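You operate a simulated robot arm through the tools that you are given. There is no shell and no other tool.

You run a simulated robot arm. Do the job below in one go: nothing can be reset, and whatever is moved stays where it is left.

Task
Wipe the wet glue off the clamped pot's break, release the pot and stand it on the turntable.
Fine: sponge stick back in its cup; switch the extractor off once the glue is gone.
Where things are to end (x, y in the base frame): small orange pot within 2.5 cm of [20, -66].

The check looks at the end state, three seconds after you hand in, the way a careful person would. Anything else that was tipped, shoved, dropped, spilled or broken makes it a failure.

Robot
A 7-joint arm with a two-finger parallel gripper, fixed in place. Base frame: the origin is on the floor under the middle of its stand, x ahead of it, y to its left, z up; the work surface is at about z = 74. Units: cm, degrees, N and s.
It reaches about 96.4 cm from its shoulder. Its first joint turns from -166.0 to 166.0 degrees. Payload 1.57 kg.
The tool frame sits at the grasp point between the pads (the TCP): z along the fingers, y along the line on which they close. The tips reach 3 cm beyond it. The gripper opens to 11 cm. The fingers are 2.4 cm wide and 1.2 cm thick; the gripper's body (4.8 by 11.2 cm) begins 7.8 cm behind the TCP.
Orientation is told as [roll, pitch, yaw] about the base's x, y, z axes, in that order, counted from this pose: with the fingers straight down and closing along the base's y, the tool's x points along the base's -x, its y along +y and its z along -z.

Tools
- The arm moves only by the tool servo_tool. Its argument "series" is a list of rows, each a list of 3 entries, a list of its own where there are three numbers: the opening in per cent of the stroke, from 0 (shut) to 100 (fully open), then the shift along the tool's x, y, z in cm, then the turn, a rotation vector about the tool's x, y, z in degrees. In form: [[fingers, [tx, ty, tz], [wx, wy, wz]], ...]. A call has 1 to 20 rows; each row shifts and turns the commanded pose from where the row before left it, along the tool's axes as they then stand. Rows are played at 5 a second. More than 5 cm and 8.6 degrees between two rows, or a gripper value outside its range, and nothing of the call is played. Where a pose cannot be reached the arm comes as near as it can. A force on the tool above 40 N (or 10 N above the force at the start of the call, whichever is more), or a blocked arm, ends the call early, and 0.2 s more pass. Each finger travels about 10.8 cm/s and halts on what it meets, pressing with about 35 N; the grip force reading is that of the motor and also rises with nothing between the fingers. The clock runs only during rows and for 0.2 s after the last one: add rows that do not move to give the fingers time. It gives the time, the measured TCP pose, the force on the tool (base axes), the opening and the grip force at its end, in the units of the frame above (readings bear some noise), with the torque about the TCP (base axes, N m) and any sound that the robot's microphone picked up, and new pictures: "views" is both (left out), scene, wrist or none.
- Cameras (640 x 400 px; columns grow to the right, rows downward): "scene" is fixed at [4.99, -50, 153.52]; the picture's right is [-0.17, -0.98, 0.00], its down [-0.85, 0.15, -0.51] and it looks along [0.50, -0.09, -0.86] (base axes); focal length 318 px, centre (320, 200). "wrist" rides on the gripper at [7, 1.6, -14.1] in the tool frame; the picture's right is [-0.23, 0.97, 0.00], its down [-0.85, -0.20, -0.48] and it looks along [-0.47, -0.11, 0.88] (tool axes); focal length 222 px, centre (320, 200). There is no depth. A picture from a camera that has moved, and an enlarged one, comes with that camera's place and axes in the base frame and with its lens.
- slide_trunk(by): slides the trunk up (or, below 0, down) by that many cm; the arm rides with it, the base frame stays. It gives what a move gives, with no picture.
- close_up(camera, box): a new picture of the part [left, top, right, bottom] of that camera's present view, enlarged. It takes no simulated time.
- hand_in(): hands the job in; it is judged then, once.

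Places have to be worked out from the pictures, the camera data and where the tool is seen. Open the gripper and draw the arm clear of the work before you hand the job in, unless the task says otherwise.

The tools are called after "Call:" as a command line: name --argument value ..., lists and objects as JSON in quotes. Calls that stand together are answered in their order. servo_tool: Moves the arm, as the interface text tells. Its arguments: {"type":"object","properties":{"series":{"type":"array"},"views":{"type":"string","enum":["both","scene","wrist","none"]}},"required":["series"]} The other tools are called the same way: slide_trunk (by) moves the trunk up or down; close_up (camera, box) takes an enlarged picture of a part of a camera's view; hand_in () hands the job in.

At the start:

```text
t: 0.0
tool_pos: [36.76, -58.91, 119.67]
ee_rot: [-0.2, 0.0, 0.1]
force: [0.0, 0.0, 0.4]
ft_torque: [-0.04, 0.0, 0.0]
grip_width: 11.0
grasp_force: 0.0
trunk travel left (down, up): [-37.5, 23.5]
```

scene: 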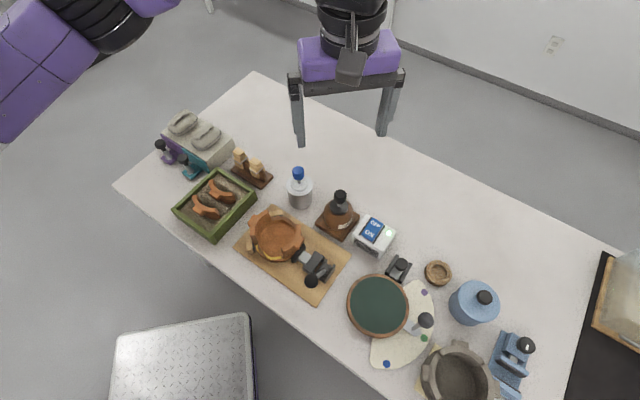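
wrist: 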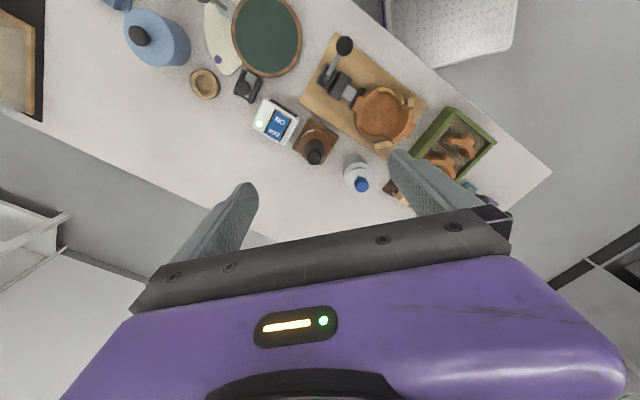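

I start by looking closely at the scene to identify the pot, the clamp, the glue, the sponge stick, its cup, the extractor switch and the turntable.

Call:
close_up --camera "scene" --box '[220, 180, 380, 310]'

Call:
close_up --camera "scene" --box '[330, 200, 540, 400]'

Call:
close_up --camera "scene" --box '[140, 90, 320, 250]'

Call:
close_up --camera "wrist" --box '[180, 0, 520, 220]'

```text
3.08 times, centred on (300, 245) of scene
camera zoom: at [4.99, -50.0, 153.52], right [-0.17, -0.98, 0.0], down [-0.85, 0.15, -0.51], along [0.5, -0.09, -0.86], focal length 980 px, centre (382, 62)
```

zoom: 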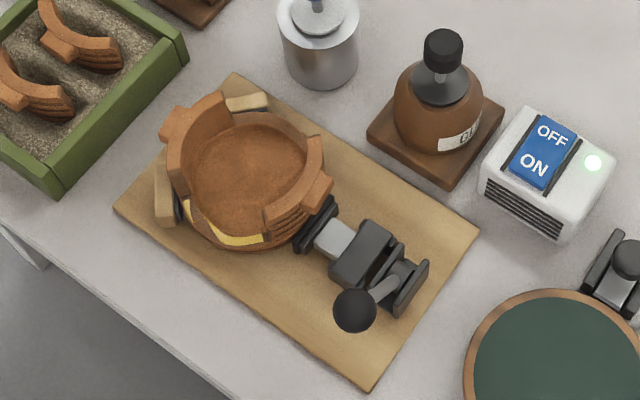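

```text
2.00 times, centred on (435, 300) of scene
camera zoom: at [4.99, -50.0, 153.52], right [-0.17, -0.98, 0.0], down [-0.85, 0.15, -0.51], along [0.5, -0.09, -0.86], focal length 637 px, centre (90, 0)
```

zoom: 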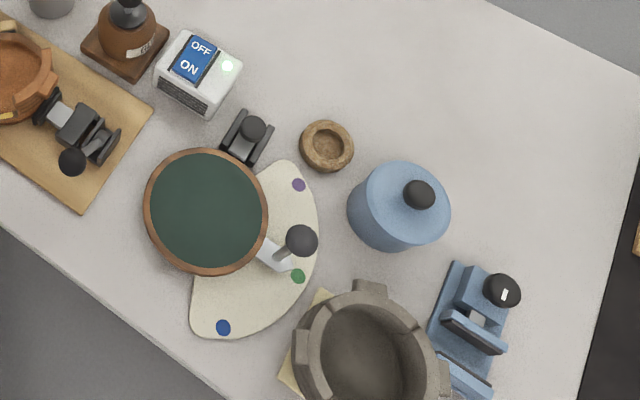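

```text
2.50 times, centred on (230, 170) of scene
camera zoom: at [4.99, -50.0, 153.52], right [-0.17, -0.98, 0.0], down [-0.85, 0.15, -0.51], along [0.5, -0.09, -0.86], focal length 796 px, centre (545, 275)
```

zoom: 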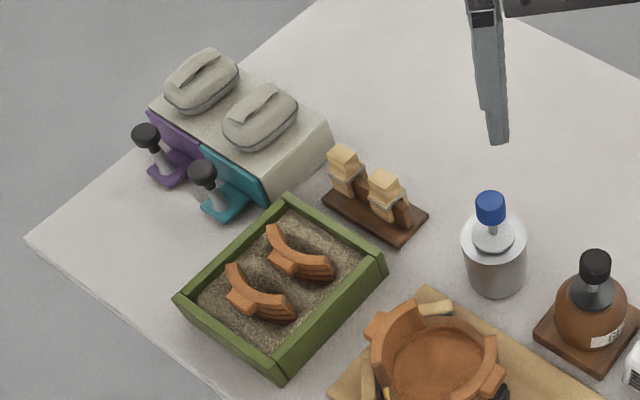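

```text
1.82 times, centred on (350, 110) of wrist
camera zoom: at [29.7, -57.27, 133.93], right [0.23, 0.97, 0.0], down [0.86, -0.2, 0.48], along [0.47, -0.11, -0.88], focal length 404 px, centre (266, 364)
```

zoom: 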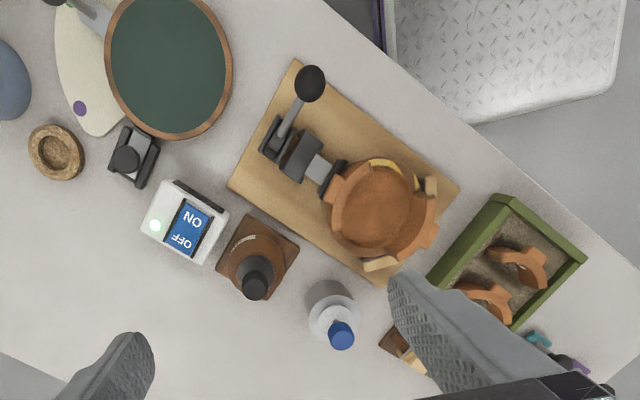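

The pot sits clamped on a board with yellow glue on the front rim. I zoom in further on each device to understand its mechanism.

Call:
close_up --camera "scene" --box '[245, 200, 309, 264]'

Call:
close_up --camera "scene" --box '[290, 240, 340, 300]'

Call:
close_up --camera "scene" --box '[270, 150, 400, 260]'

Call:
close_up --camera "scene" --box '[340, 250, 450, 370]'

Call:
close_up --camera "wrist" --box '[310, 30, 430, 160]'

Call:
close_up --camera "wrist" --box '[190, 0, 310, 120]'

```text
6.25 times, centred on (277, 232) of scene
camera zoom: at [4.99, -50.0, 153.52], right [-0.17, -0.98, 0.0], down [-0.85, 0.15, -0.51], along [0.5, -0.09, -0.86], focal length 1990 px, centre (589, 0)
```

zoom: 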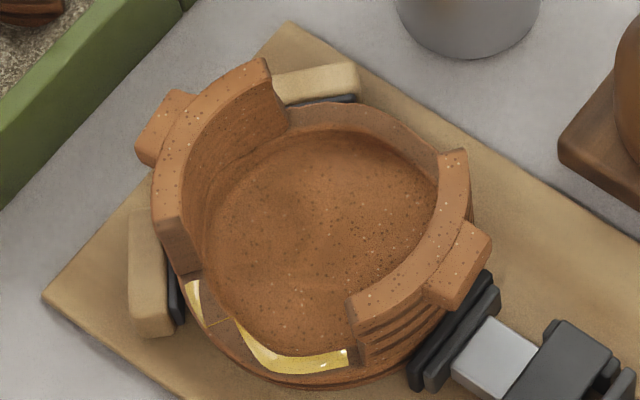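

```text
6.67 times, centred on (315, 270) of scene
camera zoom: at [4.99, -50.0, 153.52], right [-0.17, -0.98, 0.0], down [-0.85, 0.15, -0.51], along [0.5, -0.09, -0.86], focal length 2123 px, centre (353, -267)
```

zoom: 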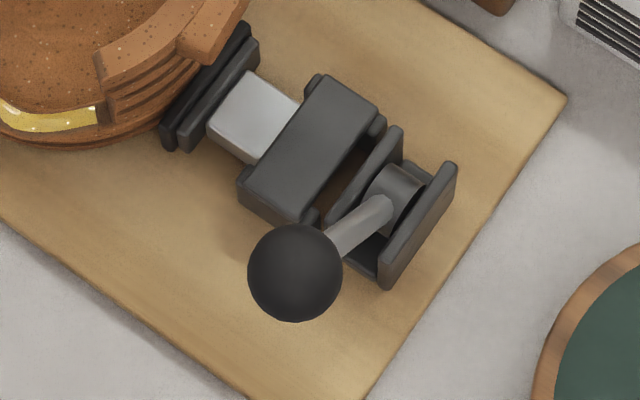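

```text
3.64 times, centred on (335, 205) of scene
camera zoom: at [4.99, -50.0, 153.52], right [-0.17, -0.98, 0.0], down [-0.85, 0.15, -0.51], along [0.5, -0.09, -0.86], focal length 1158 px, centre (266, 182)
```

zoom: 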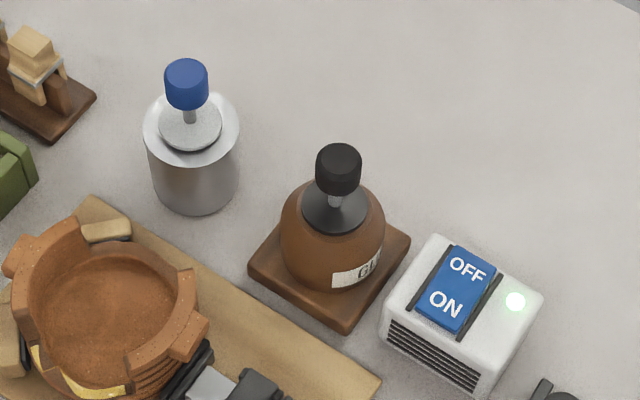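

```text
3.33 times, centred on (395, 310) of scene
camera zoom: at [4.99, -50.0, 153.52], right [-0.17, -0.98, 0.0], down [-0.85, 0.15, -0.51], along [0.5, -0.09, -0.86], focal length 1061 px, centre (70, -167)
```

zoom: 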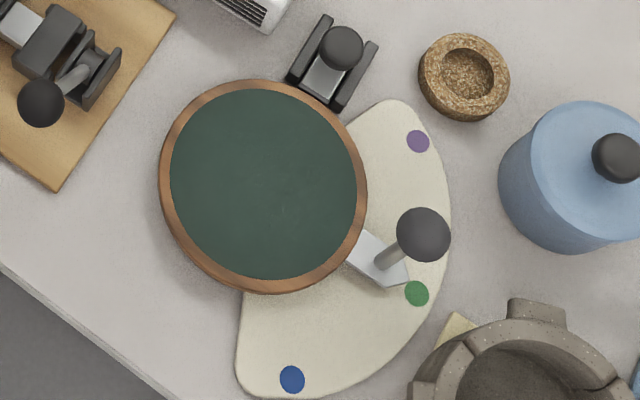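

```text
3.08 times, centred on (370, 95) of wrist
camera zoom: at [29.7, -57.27, 133.93], right [0.23, 0.97, 0.0], down [0.86, -0.2, 0.48], along [0.47, -0.11, -0.88], focal length 684 px, centre (166, 523)
```

zoom: 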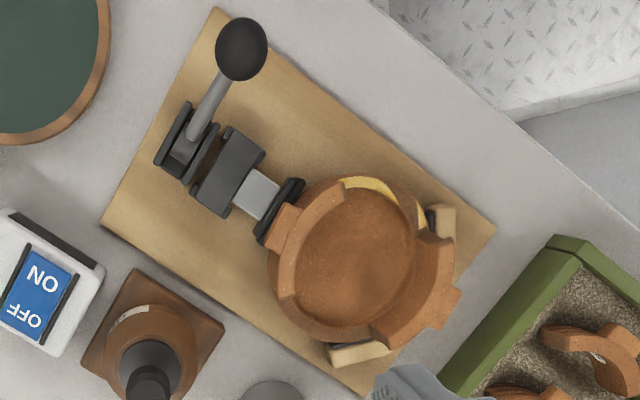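

```text
3.33 times, centred on (250, 60) of wrist
camera zoom: at [29.7, -57.27, 133.93], right [0.23, 0.97, 0.0], down [0.86, -0.2, 0.48], along [0.47, -0.11, -0.88], focal length 740 px, centre (553, 667)
```

zoom: 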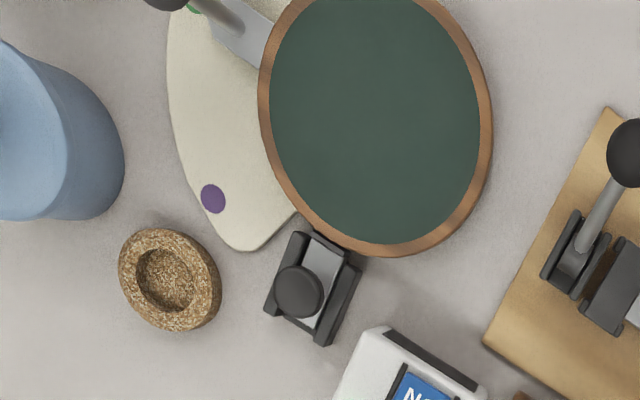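

The pot is at about (40,-45), the clamp lever knob about (25.6,-51.6,84), the sponge stick's blue cap about (54,-52.7,85), and the turntable about (20,-66). I move the wrist camera nearer to see the clamp and pot from another angle.

Call:
servo_tool --series '[[100, [1.35, 2.58, 2.4], [0, 0, 0]], [100, [1.35, 2.58, 2.4], [0, 0, 0]], [100, [1.35, 2.58, 2.4], [0, 0, 0]], [100, [1.35, 2.58, 2.4], [0, 0, 0]], [100, [1.35, 2.58, 2.4], [0, 0, 0]]]' --views "both"

```text
t: 1.2
tool_pos: [30.01, -45.99, 107.67]
ee_rot: [-0.1, 0.0, 0.1]
force: [-0.4, 0.5, -0.3]
ft_torque: [-0.01, -0.03, 0.02]
grip_width: 11.02
grasp_force: 0.0
trunk travel left (down, up): [-37.5, 23.5]
camera wrist: at [22.98, -44.36, 121.94], right [0.23, 0.97, 0.0], down [0.86, -0.2, 0.48], along [0.47, -0.11, -0.88], focal length 222 px, centre (320, 200)
```

scene: 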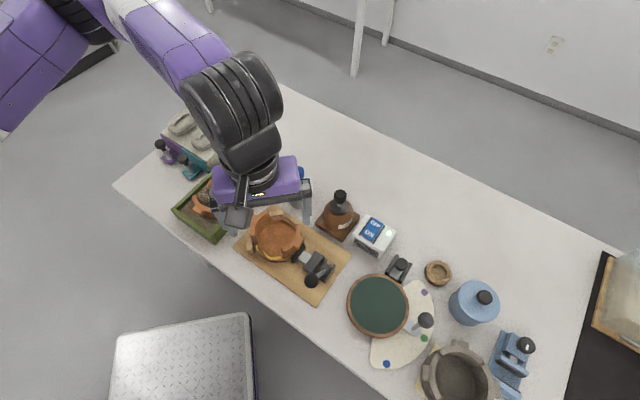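
wrist: 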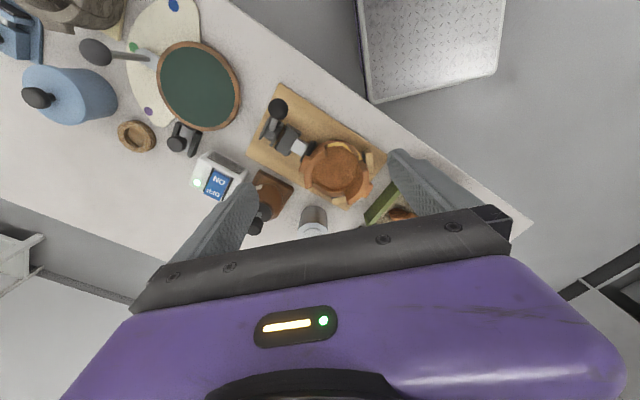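

The move went through cleanly. I zoom the wrist view on the clamp, pot and turntable from here.

Call:
close_up --camera "wrist" --box '[240, 80, 390, 220]'

Call:
close_up --camera "wrist" --box '[0, 0, 250, 150]'

Call:
close_up --camera "scene" --box '[470, 300, 550, 400]'

```text
2.86 times, centred on (315, 150) of wrist
camera zoom: at [22.98, -44.36, 121.94], right [0.23, 0.97, 0.0], down [0.86, -0.2, 0.48], along [0.47, -0.11, -0.88], focal length 635 px, centre (334, 343)
```

zoom: 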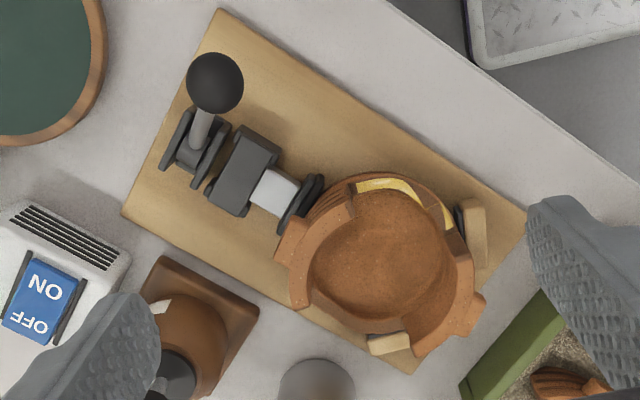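

```text
2.56 times, centred on (125, 75) of wrist
camera zoom: at [22.98, -44.36, 121.94], right [0.23, 0.97, 0.0], down [0.86, -0.2, 0.48], along [0.47, -0.11, -0.88], focal length 569 px, centre (819, 520)
```

zoom: 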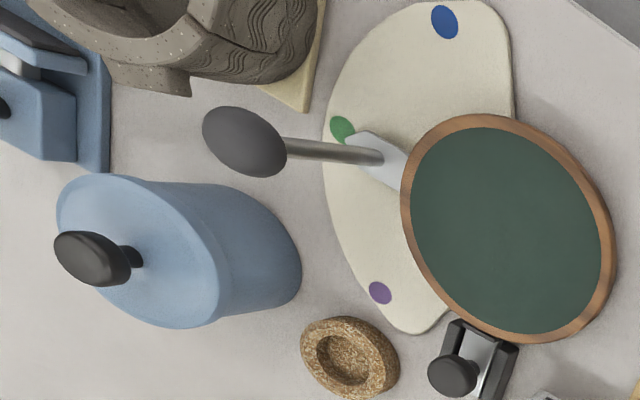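

```text
4.00 times, centred on (510, 350) of scene
camera zoom: at [4.99, -50.0, 153.52], right [-0.17, -0.98, 0.0], down [-0.85, 0.15, -0.51], along [0.5, -0.09, -0.86], focal length 1274 px, centre (-440, -400)
```

zoom: 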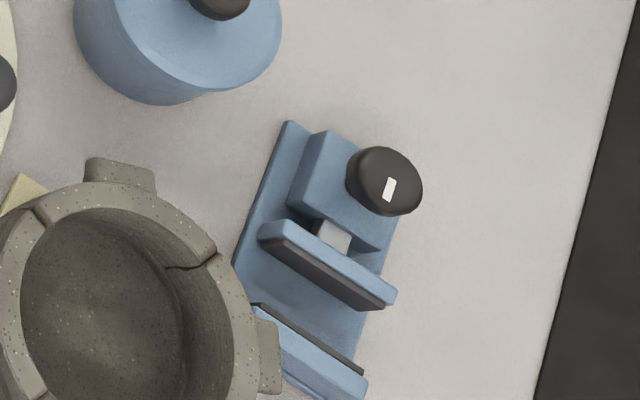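

I'll lower the arm in front of the pot and tilt so the camera sees the pot and clamp at a flatter angle.

Call:
servo_tool --series '[[100, [2.4, 0.4, 3.2], [0, 0, 0]], [100, [2.4, 0.4, 3.2], [0, 0, 0]], [100, [2.4, 0.4, 3.2], [0, 0, 0]], [100, [2.4, 0.4, 3.2], [0, 0, 0]], [100, [2.4, 0.4, 3.2], [0, 0, 0]], [100, [2.4, 0.4, 3.2], [0, 0, 0]], [100, [0, 0, 0], [0, -8, 0]], [100, [0, 0, 0], [0, -8, 0]], [100, [0, 0, 0], [0, 0, 0]]]' --views "both"

```text
t: 3.2
tool_pos: [15.68, -43.58, 88.5]
ee_rot: [-0.2, -16.1, 0.1]
force: [-0.2, -0.9, 0.2]
ft_torque: [-0.03, -0.04, 0.01]
grip_width: 11.0
grasp_force: 0.0
trunk travel left (down, up): [-37.5, 23.5]
camera wrist: at [4.94, -42.08, 100.25], right [0.22, 0.97, 0.06], down [0.69, -0.2, 0.7], along [0.69, -0.11, -0.71], focal length 222 px, centre (320, 200)
```

scene: 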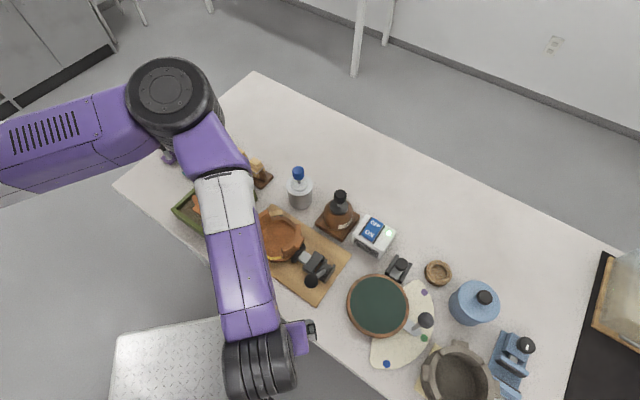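
wrist: 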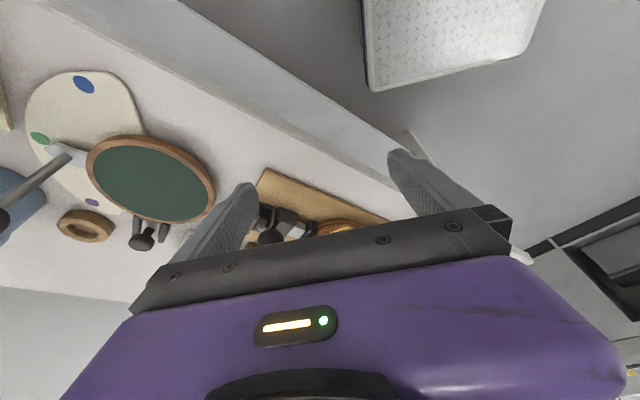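

The wrist picture is upside down relative to my plan, so I need a stronger tilt; I move up and forward a little and tilt by another 30 degrees.

Call:
servo_tool --series '[[100, [-4.13, 0, -1.15], [0, 0, 0]], [100, [-4.13, 0, -1.15], [0, 0, 0]], [100, [0, 0, 0], [0, -7.5, 0]], [100, [0, 0, 0], [0, -7.5, 0]], [100, [0, 0, 0], [0, -7.5, 0]], [100, [0, 0, 0], [0, -7.5, 0]], [100, [0, 0, 0], [0, 0, 0]]]' --views "both"

```text
t: 4.8
tool_pos: [23.0, -43.72, 93.0]
ee_rot: [0.0, -46.1, 0.2]
force: [0.4, -0.3, -0.5]
ft_torque: [-0.01, -0.02, -0.03]
grip_width: 10.99
grasp_force: 0.1
trunk travel left (down, up): [-37.5, 23.5]
camera wrist: at [7.83, -42.14, 97.86], right [0.16, 0.97, 0.16], down [0.25, -0.2, 0.95], along [0.96, -0.11, -0.27], focal length 222 px, centre (320, 200)
```

scene: 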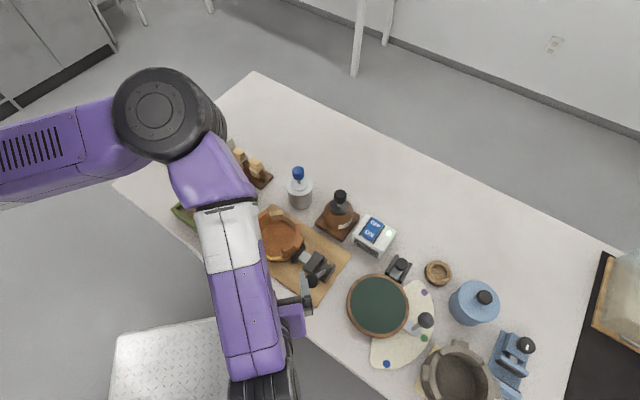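
wrist: 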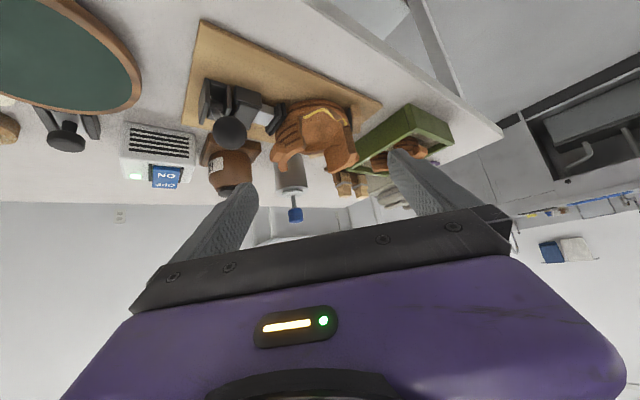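

Now I have a low view. I zoom in on the pot/clamp and the turntable.

Call:
close_up --camera "wrist" --box '[180, 60, 380, 190]'

Call:
close_up --camera "wrist" --box '[255, 90, 375, 170]'

Call:
close_up --camera "wrist" --box '[0, 0, 210, 200]'

Call:
close_up --camera "wrist" --box '[190, 120, 400, 230]'

```text
3.08 times, centred on (280, 125) of wrist
camera zoom: at [7.83, -42.14, 97.86], right [0.16, 0.97, 0.16], down [0.25, -0.2, 0.95], along [0.96, -0.11, -0.27], focal length 684 px, centre (443, 431)
```

zoom: 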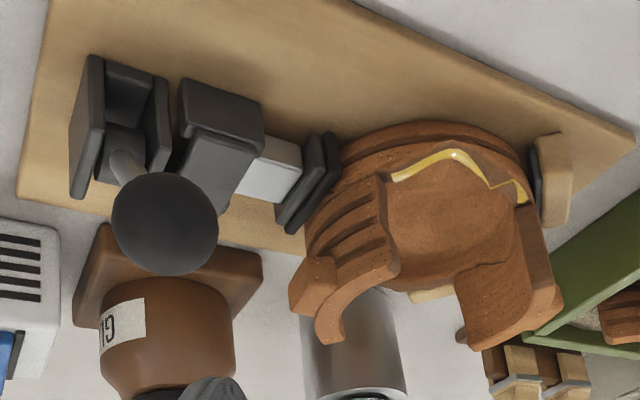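

```text
5.00 times, centred on (315, 130) of wrist
camera zoom: at [7.83, -42.14, 97.86], right [0.16, 0.97, 0.16], down [0.25, -0.2, 0.95], along [0.96, -0.11, -0.27], focal length 1111 px, centre (345, 550)
```

zoom: 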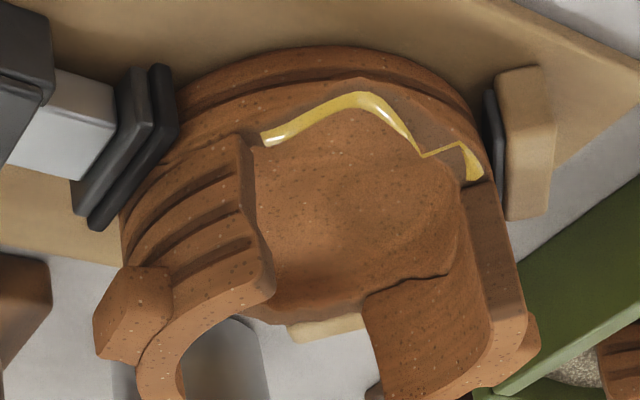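

```text
2.00 times, centred on (105, 100) of wrist
camera zoom: at [7.83, -42.14, 97.86], right [0.16, 0.97, 0.16], down [0.25, -0.2, 0.95], along [0.96, -0.11, -0.27], focal length 444 px, centre (750, 400)
```

zoom: 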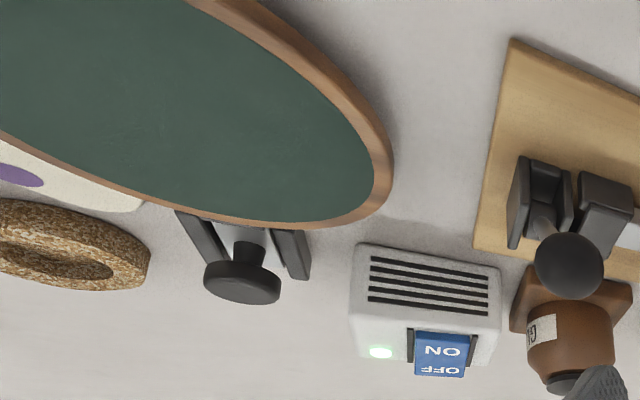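

```text
3.05 times, centred on (295, 175) of wrist
camera zoom: at [7.83, -42.14, 97.86], right [0.16, 0.97, 0.16], down [0.25, -0.2, 0.95], along [0.96, -0.11, -0.27], focal length 677 px, centre (396, 276)
```

zoom: 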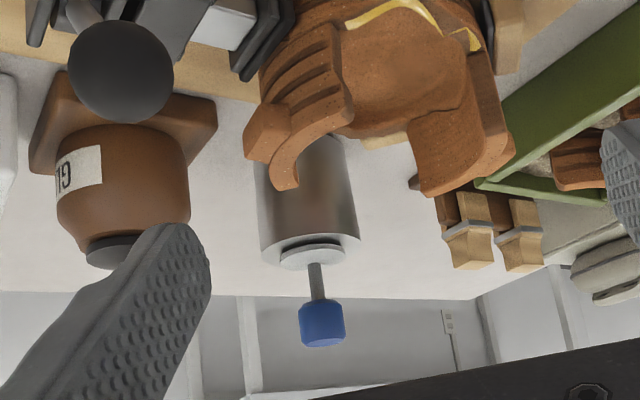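

I triangulated the glue strip (about (34.4,-45.3,78) → (35.3,-42.5,76.9) → (36.3,-41.2,78.5) → (38.5,-39.6,78.3)), tall walls topping at about z=82.4. Now a tighter look at the clamp mechanism and cup.

Call:
close_up --camera "wrist" --box '[195, 70, 295, 155]'

Call:
close_up --camera "scene" --box '[296, 245, 340, 290]'

Call:
close_up --camera "scene" --box '[280, 160, 320, 215]'

Call:
close_up --camera "scene" --box '[345, 205, 405, 260]'

```text
4.71 times, centred on (245, 112) of wrist
camera zoom: at [7.83, -42.14, 97.86], right [0.16, 0.97, 0.16], down [0.25, -0.2, 0.95], along [0.96, -0.11, -0.27], focal length 1045 px, centre (673, 612)
```

zoom: 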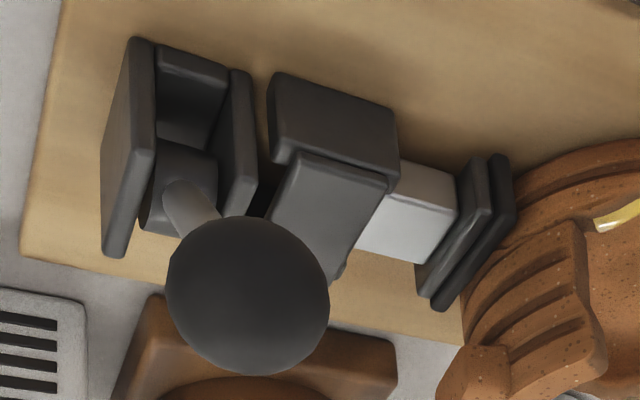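

```text
8.89 times, centred on (318, 268) of scene
camera zoom: at [4.99, -50.0, 153.52], right [-0.17, -0.98, 0.0], down [-0.85, 0.15, -0.51], along [0.5, -0.09, -0.86], focal length 2830 px, centre (338, -400)
```

zoom: 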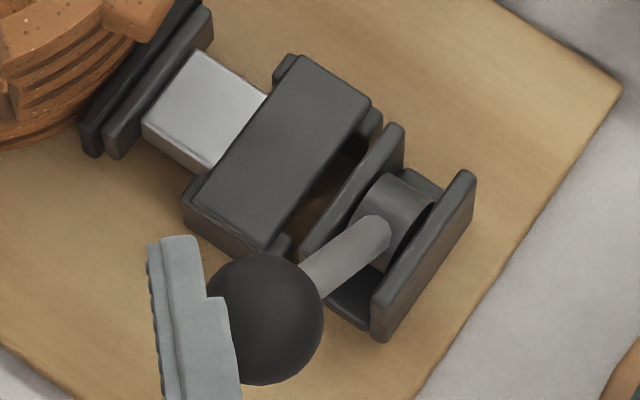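

```text
7.27 times, centred on (300, 188) of scene
camera zoom: at [4.99, -50.0, 153.52], right [-0.17, -0.98, 0.0], down [-0.85, 0.15, -0.51], along [0.5, -0.09, -0.86], focal length 2316 px, centre (466, 291)
```

zoom: 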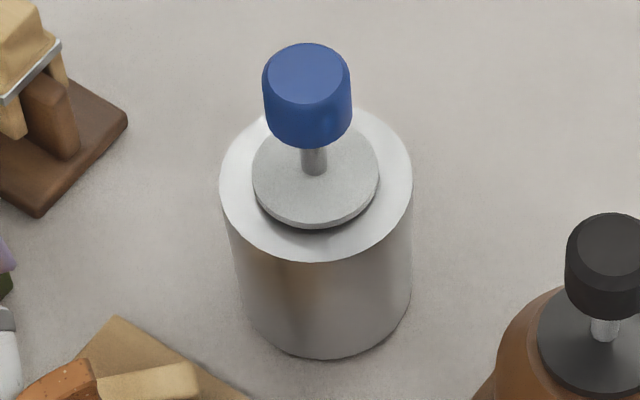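

```text
7.27 times, centred on (375, 232) of scene
camera zoom: at [4.99, -50.0, 153.52], right [-0.17, -0.98, 0.0], down [-0.85, 0.15, -0.51], along [0.5, -0.09, -0.86], focal length 2316 px, centre (-80, -36)
```

zoom: 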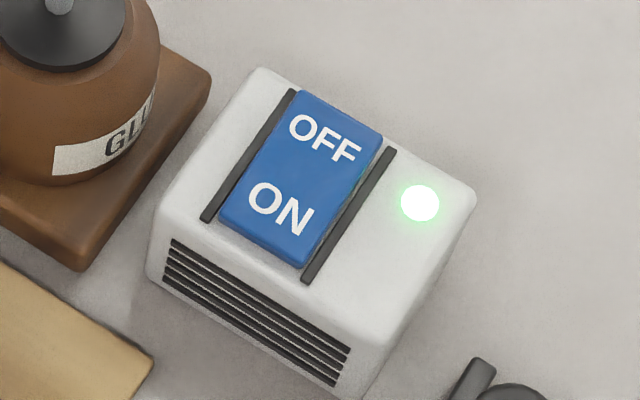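

The stick has a blue cap (about (52.4,-52.8,87.3)), a thin stem and a flange resting on the cup. I raise the arm, untilt it, and go above the stick.

Call:
servo_tool --series '[[100, [-3.6, 0, -3.47], [0, 0, 0]], [100, [-3.6, 0, -3.47], [0, 0, 0]], [100, [0, 0, 0], [0, 7.68, 0]], [100, [0, 0, 0], [0, 7.68, 0]], [100, [0, 0, 0], [0, 7.68, 0]], [100, [0, 0, 0], [0, 7.68, 0]], [80, [0, 0, 0], [0, 7.68, 0]], [70, [0, 0, 0], [0, 7.68, 0]], [60, [-4.2, -1.3, 0.3], [0, 0, 0]], [60, [-4.2, -1.3, 0.3], [0, 0, 0]], [60, [-4.2, -1.3, 0.3], [0, 0, 0]], [60, [-4.2, -1.3, 0.3], [0, 0, 0]], [60, [-4.2, -1.3, 0.3], [0, 0, 0]], [60, [-4.2, -1.3, 0.3], [0, 0, 0]], [60, [-4.2, -1.3, 0.3], [0, 0, 0]], [60, [0, 0, 0], [0, 0, 0]]]' --views "both"

```text
t: 8.2
tool_pos: [52.2, -52.56, 100.52]
ee_rot: [-0.2, 0.0, 0.1]
force: [-0.3, 0.2, -0.9]
ft_torque: [-0.01, -0.02, -0.01]
grip_width: 6.6
grasp_force: 0.1
trunk travel left (down, up): [-37.5, 23.5]
camera wrist: at [45.24, -51.06, 114.8], right [0.23, 0.97, 0.0], down [0.86, -0.2, 0.48], along [0.47, -0.11, -0.88], focal length 222 px, centre (320, 200)
```

scene: 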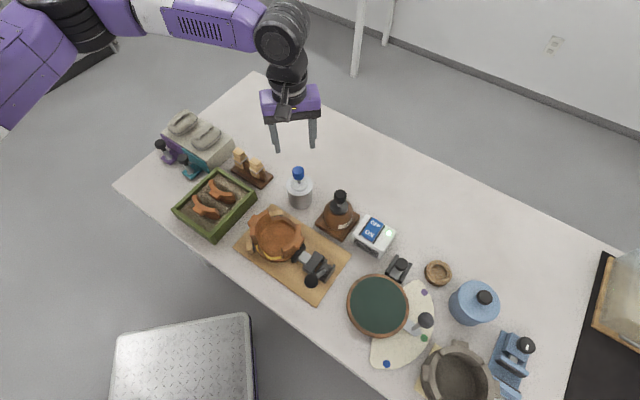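
wrist: 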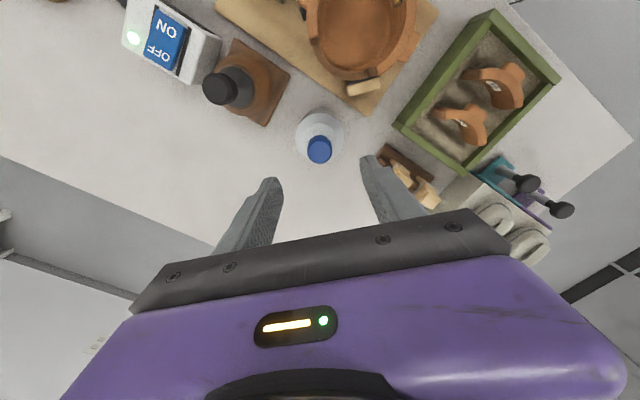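

The cap is seen right below the gripper; I refine its position with a close-up.

Call:
close_up --camera "wrist" --box '[285, 105, 355, 175]'

```text
5.71 times, centred on (320, 140) of wrist
camera zoom: at [45.24, -51.06, 114.8], right [0.23, 0.97, 0.0], down [0.86, -0.2, 0.48], along [0.47, -0.11, -0.88], focal length 1269 px, centre (320, 543)
```

zoom: 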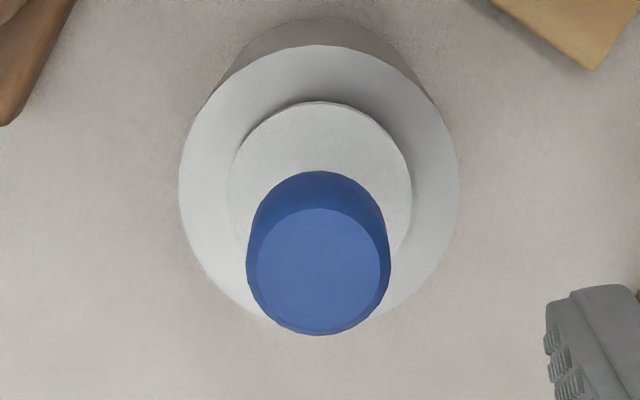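

Cap axis is at about (52.55,-52.75). I descend straight down to z≈87.5 and close on the cap.

Call:
servo_tool --series '[[60, [-0.35, -0.19, 3.25], [0, 0, 0]], [60, [0, 0, 3.25], [0, 0, 0]], [60, [0, 0, 3.25], [0, 0, 0]], [60, [0, 0, 3.25], [0, 0, 0]], [60, [0, 0, 0], [0, 0, 0]], [0, [0, 0, 0], [0, 0, 0]], [0, [0, 0, 0], [0, 0, 0]], [0, [0, 0, 0], [0, 0, 0]]]' --views "both"

```text
t: 10.0
tool_pos: [52.7, -52.89, 87.88]
ee_rot: [-0.1, 0.0, 0.1]
force: [0.1, 0.3, 0.3]
ft_torque: [-0.02, 0.04, 0.01]
grip_width: 2.92
grasp_force: 35.0
trunk travel left (down, up): [-37.5, 23.5]
camera wrist: at [45.68, -51.3, 102.02], right [0.23, 0.97, 0.0], down [0.86, -0.2, 0.48], along [0.47, -0.11, -0.88], focal length 222 px, centre (320, 200)
```

scene: 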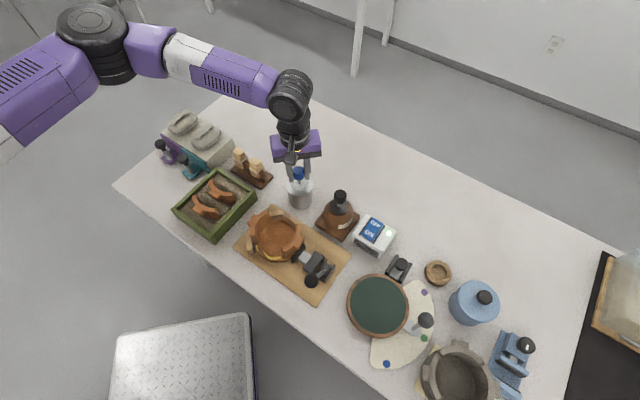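
wrist: 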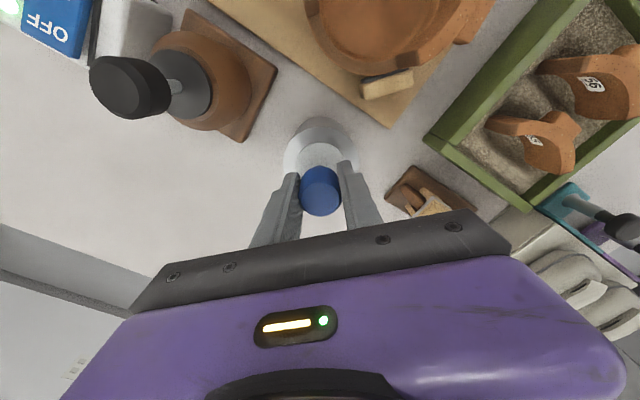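

The cap is held (2.92 cm, 35 N). I lift straight up to draw the sponge out of the cup.

Call:
servo_tool --series '[[0, [0, 0, -1], [0, 0, 0]], [0, [0, 0, -2], [0, 0, 0]], [0, [0, 0, -3], [0, 0, 0]], [0, [0, 0, -3], [0, 0, 0]], [0, [0, 0, -3], [0, 0, 0]], [0, [0, 0, -3], [0, 0, 0]], [0, [0, 0, 0], [0, 0, 0]]]' --views "both"

Call:
close_up --camera "scene" --box '[265, 120, 335, 215]'

Call:
close_up --camera "wrist" --box '[270, 100, 370, 220]'

```text
t: 11.6
tool_pos: [52.65, -52.7, 103.04]
ee_rot: [-0.1, 0.2, 0.1]
force: [0.3, -0.9, -0.1]
ft_torque: [-0.01, 0.0, 0.03]
grip_width: 2.93
grasp_force: 35.0
trunk travel left (down, up): [-37.5, 23.5]
camera wrist: at [45.62, -51.15, 117.1], right [0.23, 0.97, 0.0], down [0.86, -0.2, 0.48], along [0.47, -0.11, -0.88], focal length 222 px, centre (320, 200)
```

scene: 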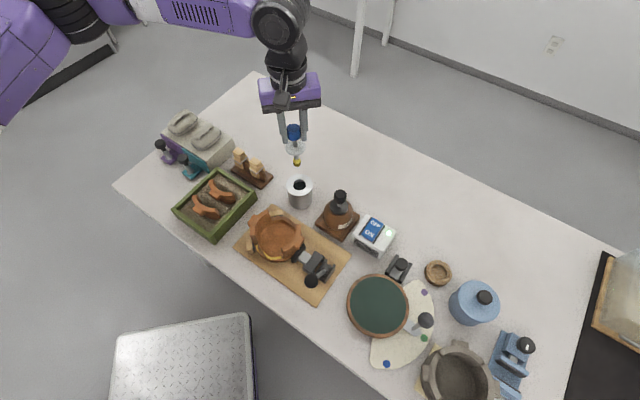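
wrist: 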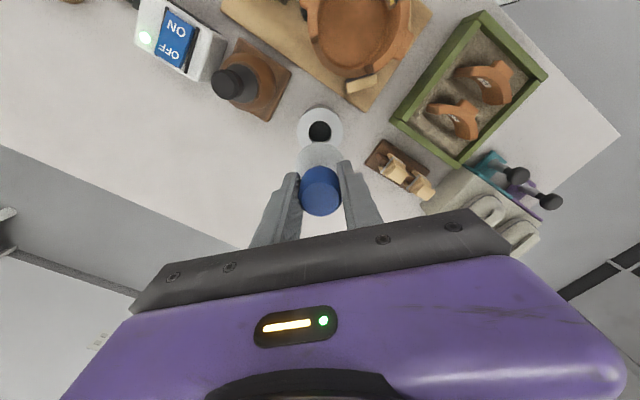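

```text
4.21 times, centred on (300, 168) of scene
camera zoom: at [4.99, -50.0, 153.52], right [-0.17, -0.98, 0.0], down [-0.85, 0.15, -0.51], along [0.5, -0.09, -0.86], focal length 1341 px, centre (404, 337)
```

zoom: 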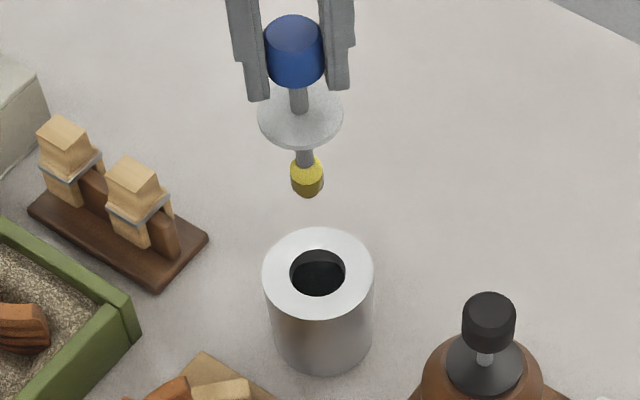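

```text
3.33 times, centred on (320, 160) of wrist
camera zoom: at [45.62, -51.15, 117.1], right [0.23, 0.97, 0.0], down [0.86, -0.2, 0.48], along [0.47, -0.11, -0.88], focal length 740 px, centre (320, 333)
```

zoom: 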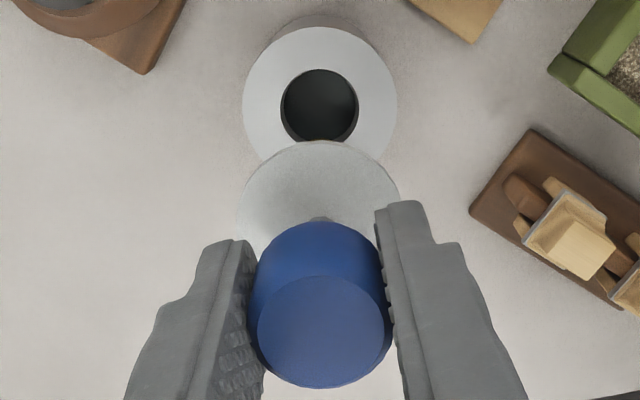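

The stick carries a small yellow sponge about 2 cm wide; its bottom is about 11.9 cm below the TCP and the flange 5.6 cm below it. I carry it over the front gap of the pot, staying above the walls.

Call:
servo_tool --series '[[0, [3.53, 1.94, 0], [0, 0, 0]], [0, [3.53, 1.94, 0], [0, 0, 0]], [0, [3.53, 1.94, 0], [0, 0, 0]], [0, [3.53, 1.94, 0], [0, 0, 0]], [0, [3.53, 1.94, 0], [0, 0, 0]], [0, [0, 0, 2], [0, 0, 0]], [0, [0, 0, 2], [0, 0, 0]], [0, [0, 0, 2], [0, 0, 0]], [0, [0, 0, 0], [0, 0, 0]]]' --views "both"

Call:
close_up --camera "scene" --box '[235, 190, 315, 270]'

Call:
close_up --camera "wrist" --box '[240, 60, 400, 220]'

```text
t: 13.6
tool_pos: [35.04, -43.1, 97.05]
ee_rot: [-0.2, 0.2, 0.1]
force: [0.1, 0.4, 0.2]
ft_torque: [0.04, -0.03, -0.02]
grip_width: 2.91
grasp_force: 35.0
trunk travel left (down, up): [-37.5, 23.5]
camera wrist: at [27.97, -41.52, 111.19], right [0.23, 0.97, 0.0], down [0.86, -0.2, 0.48], along [0.47, -0.11, -0.88], focal length 222 px, centre (320, 200)
```

scene: 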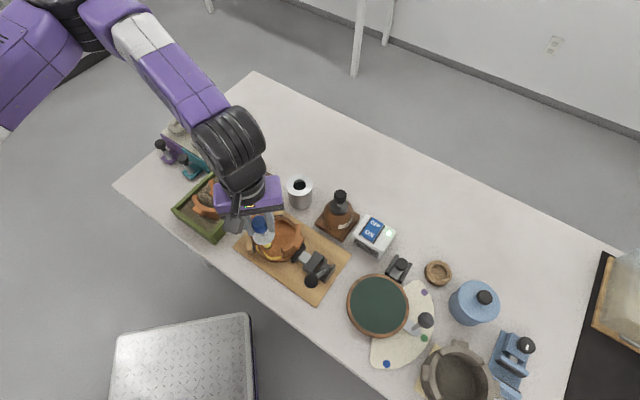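
wrist: 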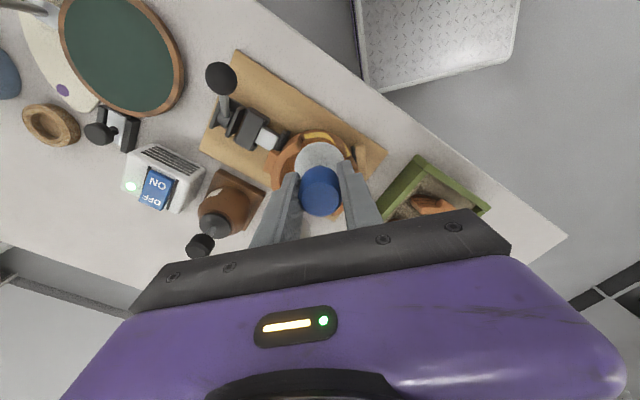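

```text
5.00 times, centred on (275, 230) of scene
camera zoom: at [4.99, -50.0, 153.52], right [-0.17, -0.98, 0.0], down [-0.85, 0.15, -0.51], along [0.5, -0.09, -0.86], focal length 1592 px, centre (545, 50)
```

zoom: 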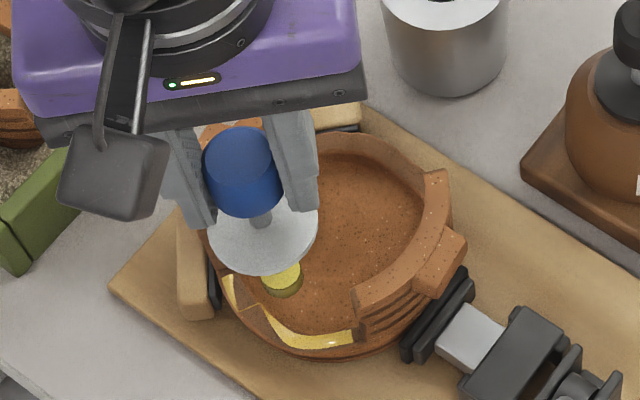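

```text
2.50 times, centred on (320, 140) of wrist
camera zoom: at [27.97, -41.52, 111.19], right [0.23, 0.97, 0.0], down [0.86, -0.2, 0.48], along [0.47, -0.11, -0.88], focal length 555 px, centre (320, 350)
```

zoom: 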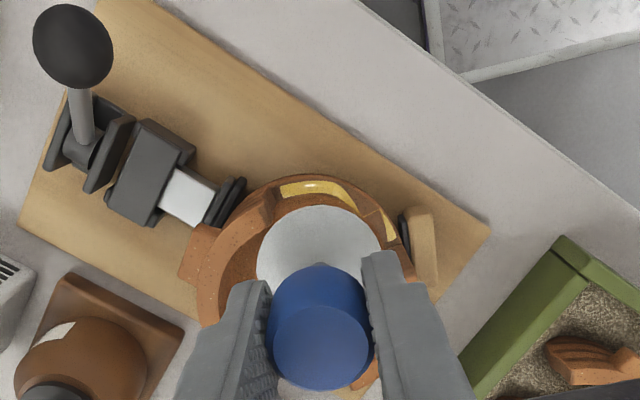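

The sponge hovers over the glue. I descend gently in small steps at the middle of the gap (about (35.2,-43.2)) watching the force.

Call:
servo_tool --series '[[0, [-0.1, 0, 2], [0, 0, 0]], [0, [0, 0, 2], [0, 0, 0]], [0, [0, 0, 1.6], [0, 0, 0]], [0, [0, 0, 0], [0, 0, 0]]]' --views "none"

Call:
servo_tool --series '[[0, [0, 0, 0.4], [0, 0, 0]], [0, [0, 0, 0.4], [0, 0, 0]], [0, [0, 0, 0], [0, 0, 0]]]' --views "scene"

Call:
close_up --camera "scene" --box '[240, 210, 310, 270]'

```text
t: 14.6
tool_pos: [35.23, -43.21, 91.29]
ee_rot: [-0.1, 0.0, 0.3]
force: [-0.4, 0.8, -0.1]
ft_torque: [-0.02, 0.02, -0.01]
grip_width: 2.93
grasp_force: 35.0
trunk travel left (down, up): [-37.5, 23.5]
```

```text
t: 15.4
tool_pos: [35.16, -43.16, 90.46]
ee_rot: [-0.1, 0.1, 0.1]
force: [0.0, 0.9, -0.6]
ft_torque: [-0.02, 0.02, -0.01]
grip_width: 2.95
grasp_force: 35.8
trunk travel left (down, up): [-37.5, 23.5]
```

scene: 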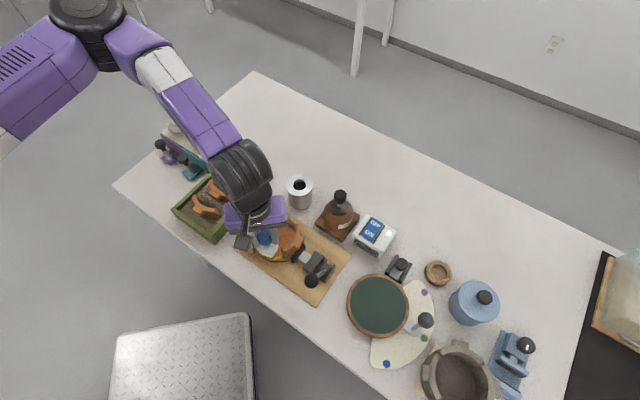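

```text
6.67 times, centred on (275, 240) of scene
camera zoom: at [4.99, -50.0, 153.52], right [-0.17, -0.98, 0.0], down [-0.85, 0.15, -0.51], along [0.5, -0.09, -0.86], focal length 2123 px, centre (620, -67)
```

zoom: 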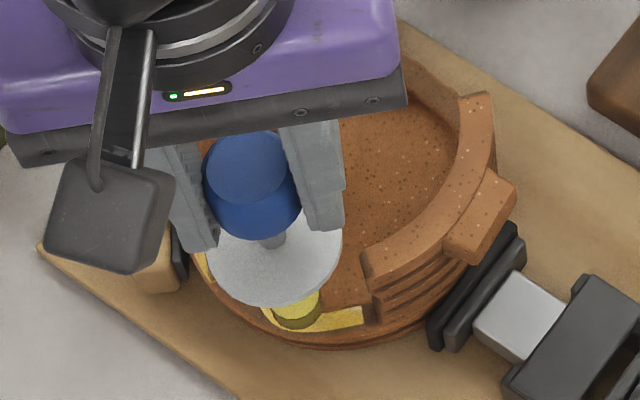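

The sponge is right at the glue with no contact force yet. I lower 0.3 cm at a time.

Call:
servo_tool --series '[[0, [0, 0, 0.3], [0, 0, 0]], [0, [0, 0, 0.2], [0, 0, 0]], [0, [0, 0, 0], [0, 0, 0]]]' --views "none"

Call:
servo_tool --series '[[0, [0, 0, 0.3], [0, 0, 0]], [0, [0, 0, 0], [0, 0, 0]]]' --views "none"

Call:
close_up --camera "scene" --box '[250, 230, 300, 265]'

```text
t: 16.2
tool_pos: [35.15, -43.2, 89.91]
ee_rot: [-0.1, 0.0, 0.0]
force: [0.4, -0.4, 0.0]
ft_torque: [-0.04, 0.03, 0.02]
grip_width: 2.94
grasp_force: 34.7
trunk travel left (down, up): [-37.5, 23.5]
```

```text
t: 16.8
tool_pos: [35.14, -43.1, 89.72]
ee_rot: [-0.1, 0.0, 0.0]
force: [0.4, -0.2, 0.0]
ft_torque: [0.02, 0.01, -0.02]
grip_width: 2.94
grasp_force: 35.4
trunk travel left (down, up): [-37.5, 23.5]
```

```text
11.43 times, centred on (275, 248) of scene
camera zoom: at [4.99, -50.0, 153.52], right [-0.17, -0.98, 0.0], down [-0.85, 0.15, -0.51], along [0.5, -0.09, -0.86], focal length 3639 px, centre (834, -343)
```

zoom: 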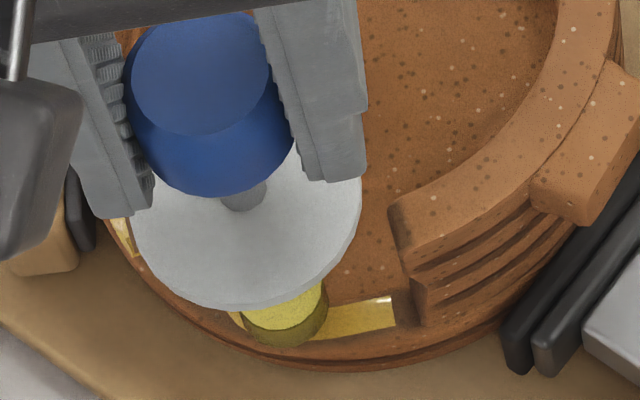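

Still no contact force. I keep going down in small steps.

Call:
servo_tool --series '[[0, [0, 0, 0.3], [0, 0, 0]], [0, [0, 0, 0], [0, 0, 0]]]' --views "none"

Call:
servo_tool --series '[[0, [0, 0, 0.3], [0, 0, 0]], [0, [0, 0, 0], [0, 0, 0]]]' --views "none"

Call:
close_up --camera "scene" --box '[250, 230, 300, 265]'

```text
t: 17.4
tool_pos: [35.18, -43.17, 89.3]
ee_rot: [-0.1, 0.0, 0.1]
force: [0.1, -0.2, 0.5]
ft_torque: [0.01, -0.01, -0.03]
grip_width: 2.93
grasp_force: 35.1
trunk travel left (down, up): [-37.5, 23.5]
```

```text
t: 18.0
tool_pos: [34.98, -43.11, 89.08]
ee_rot: [-0.1, -0.1, 0.1]
force: [0.0, -0.1, 0.2]
ft_torque: [0.03, -0.01, 0.01]
grip_width: 2.94
grasp_force: 35.0
trunk travel left (down, up): [-37.5, 23.5]
```

```text
11.43 times, centred on (275, 248) of scene
camera zoom: at [4.99, -50.0, 153.52], right [-0.17, -0.98, 0.0], down [-0.85, 0.15, -0.51], along [0.5, -0.09, -0.86], focal length 3639 px, centre (834, -343)
```

zoom: 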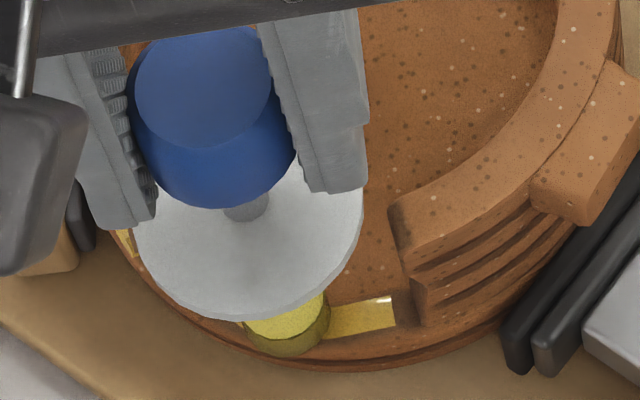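

The sponge bottom is at about z=77 with no force yet. Two more small steps to find contact.

Call:
servo_tool --series '[[0, [0, 0, 0.3], [0, 0, 0]], [0, [0, 0, 0], [0, 0, 0]]]' --views "none"

Call:
close_up --camera "scene" --box '[250, 230, 300, 265]'

```text
t: 18.6
tool_pos: [35.16, -43.22, 88.81]
ee_rot: [-0.1, 0.2, 0.0]
force: [0.6, 0.1, -0.1]
ft_torque: [-0.02, -0.01, -0.01]
grip_width: 2.95
grasp_force: 34.9
trunk travel left (down, up): [-37.5, 23.5]
```

```text
11.43 times, centred on (275, 248) of scene
camera zoom: at [4.99, -50.0, 153.52], right [-0.17, -0.98, 0.0], down [-0.85, 0.15, -0.51], along [0.5, -0.09, -0.86], focal length 3639 px, centre (834, -343)
```

zoom: 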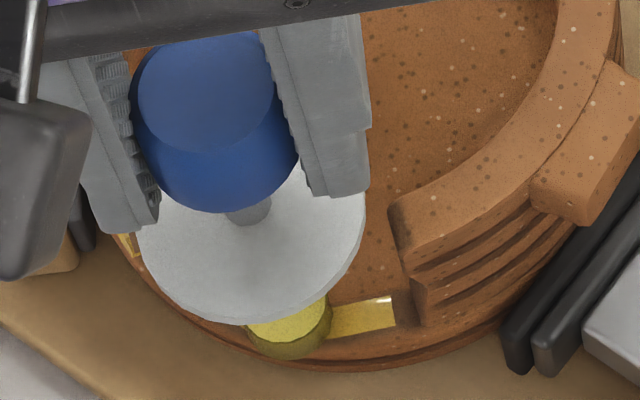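

The sponge appears to compress onto the break without notable force. I sweep it along the arc toward the right end of the strip, rising with the slope.

Call:
servo_tool --series '[[0, [0.12, -0.35, -0.1], [0, 0, 0]], [0, [0.12, -0.35, -0.15], [0, 0, 0]], [0, [0.12, -0.35, -0.15], [0, 0, 0]], [0, [0.12, -0.35, -0.15], [0, 0, 0]], [0, [0.1, -0.2, -0.05], [0, 0, 0]], [0, [0, 0, 0], [0, 0, 0]]]' --views "none"

Call:
close_up --camera "scene" --box '[250, 230, 300, 265]'

```text
t: 20.0
tool_pos: [34.46, -44.81, 89.56]
ee_rot: [-0.1, 0.0, 0.0]
force: [0.1, -0.8, -1.1]
ft_torque: [0.02, 0.04, -0.01]
grip_width: 2.94
grasp_force: 35.0
trunk travel left (down, up): [-37.5, 23.5]
```

```text
11.43 times, centred on (275, 248) of scene
camera zoom: at [4.99, -50.0, 153.52], right [-0.17, -0.98, 0.0], down [-0.85, 0.15, -0.51], along [0.5, -0.09, -0.86], focal length 3639 px, centre (834, -343)
```

zoom: 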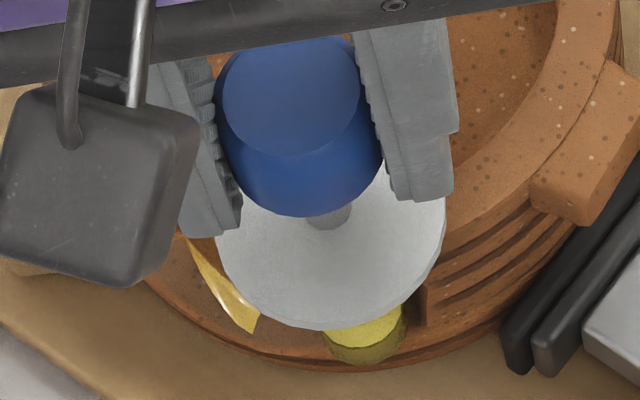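

The swept part of the strip is clean; glue remains only toward the left. I nudge slightly further right, then sweep back along the whole arc to the left end.

Call:
servo_tool --series '[[0, [0, -0.2, 0], [0, 0, 0]], [0, [0, 0, 0], [0, 0, 0]], [0, [-0.2, 0.6, 0.2], [0, 0, 0]], [0, [-0.2, 0.6, 0.2], [0, 0, 0]], [0, [-0.2, 0.6, 0.2], [0, 0, 0]], [0, [-0.2, 0.6, 0.22], [0, 0, 0]], [0, [-0.26, 0.35, -0.4], [0, 0, 0]], [0, [-0.26, 0.35, -0.4], [0, 0, 0]], [0, [-0.26, 0.35, -0.4], [0, 0, 0]], [0, [-0.26, 0.35, -0.35], [0, 0, 0]], [0, [0, 0, 0], [0, 0, 0]]]' --views "none"

Call:
close_up --camera "scene" --box '[245, 225, 300, 265]'

```text
t: 22.4
tool_pos: [36.36, -41.22, 90.17]
ee_rot: [-0.1, 0.1, 0.2]
force: [0.1, 0.3, 0.3]
ft_torque: [0.02, -0.03, 0.0]
grip_width: 2.94
grasp_force: 35.3
trunk travel left (down, up): [-37.5, 23.5]
```

```text
10.00 times, centred on (272, 245) of scene
camera zoom: at [4.99, -50.0, 153.52], right [-0.17, -0.98, 0.0], down [-0.85, 0.15, -0.51], along [0.5, -0.09, -0.86], focal length 3184 px, centre (795, -250)
```

zoom: 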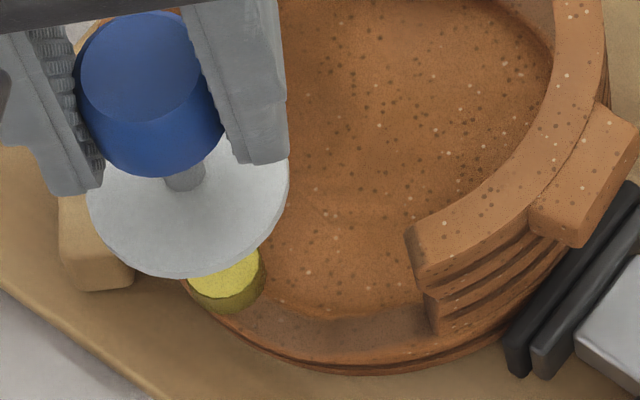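

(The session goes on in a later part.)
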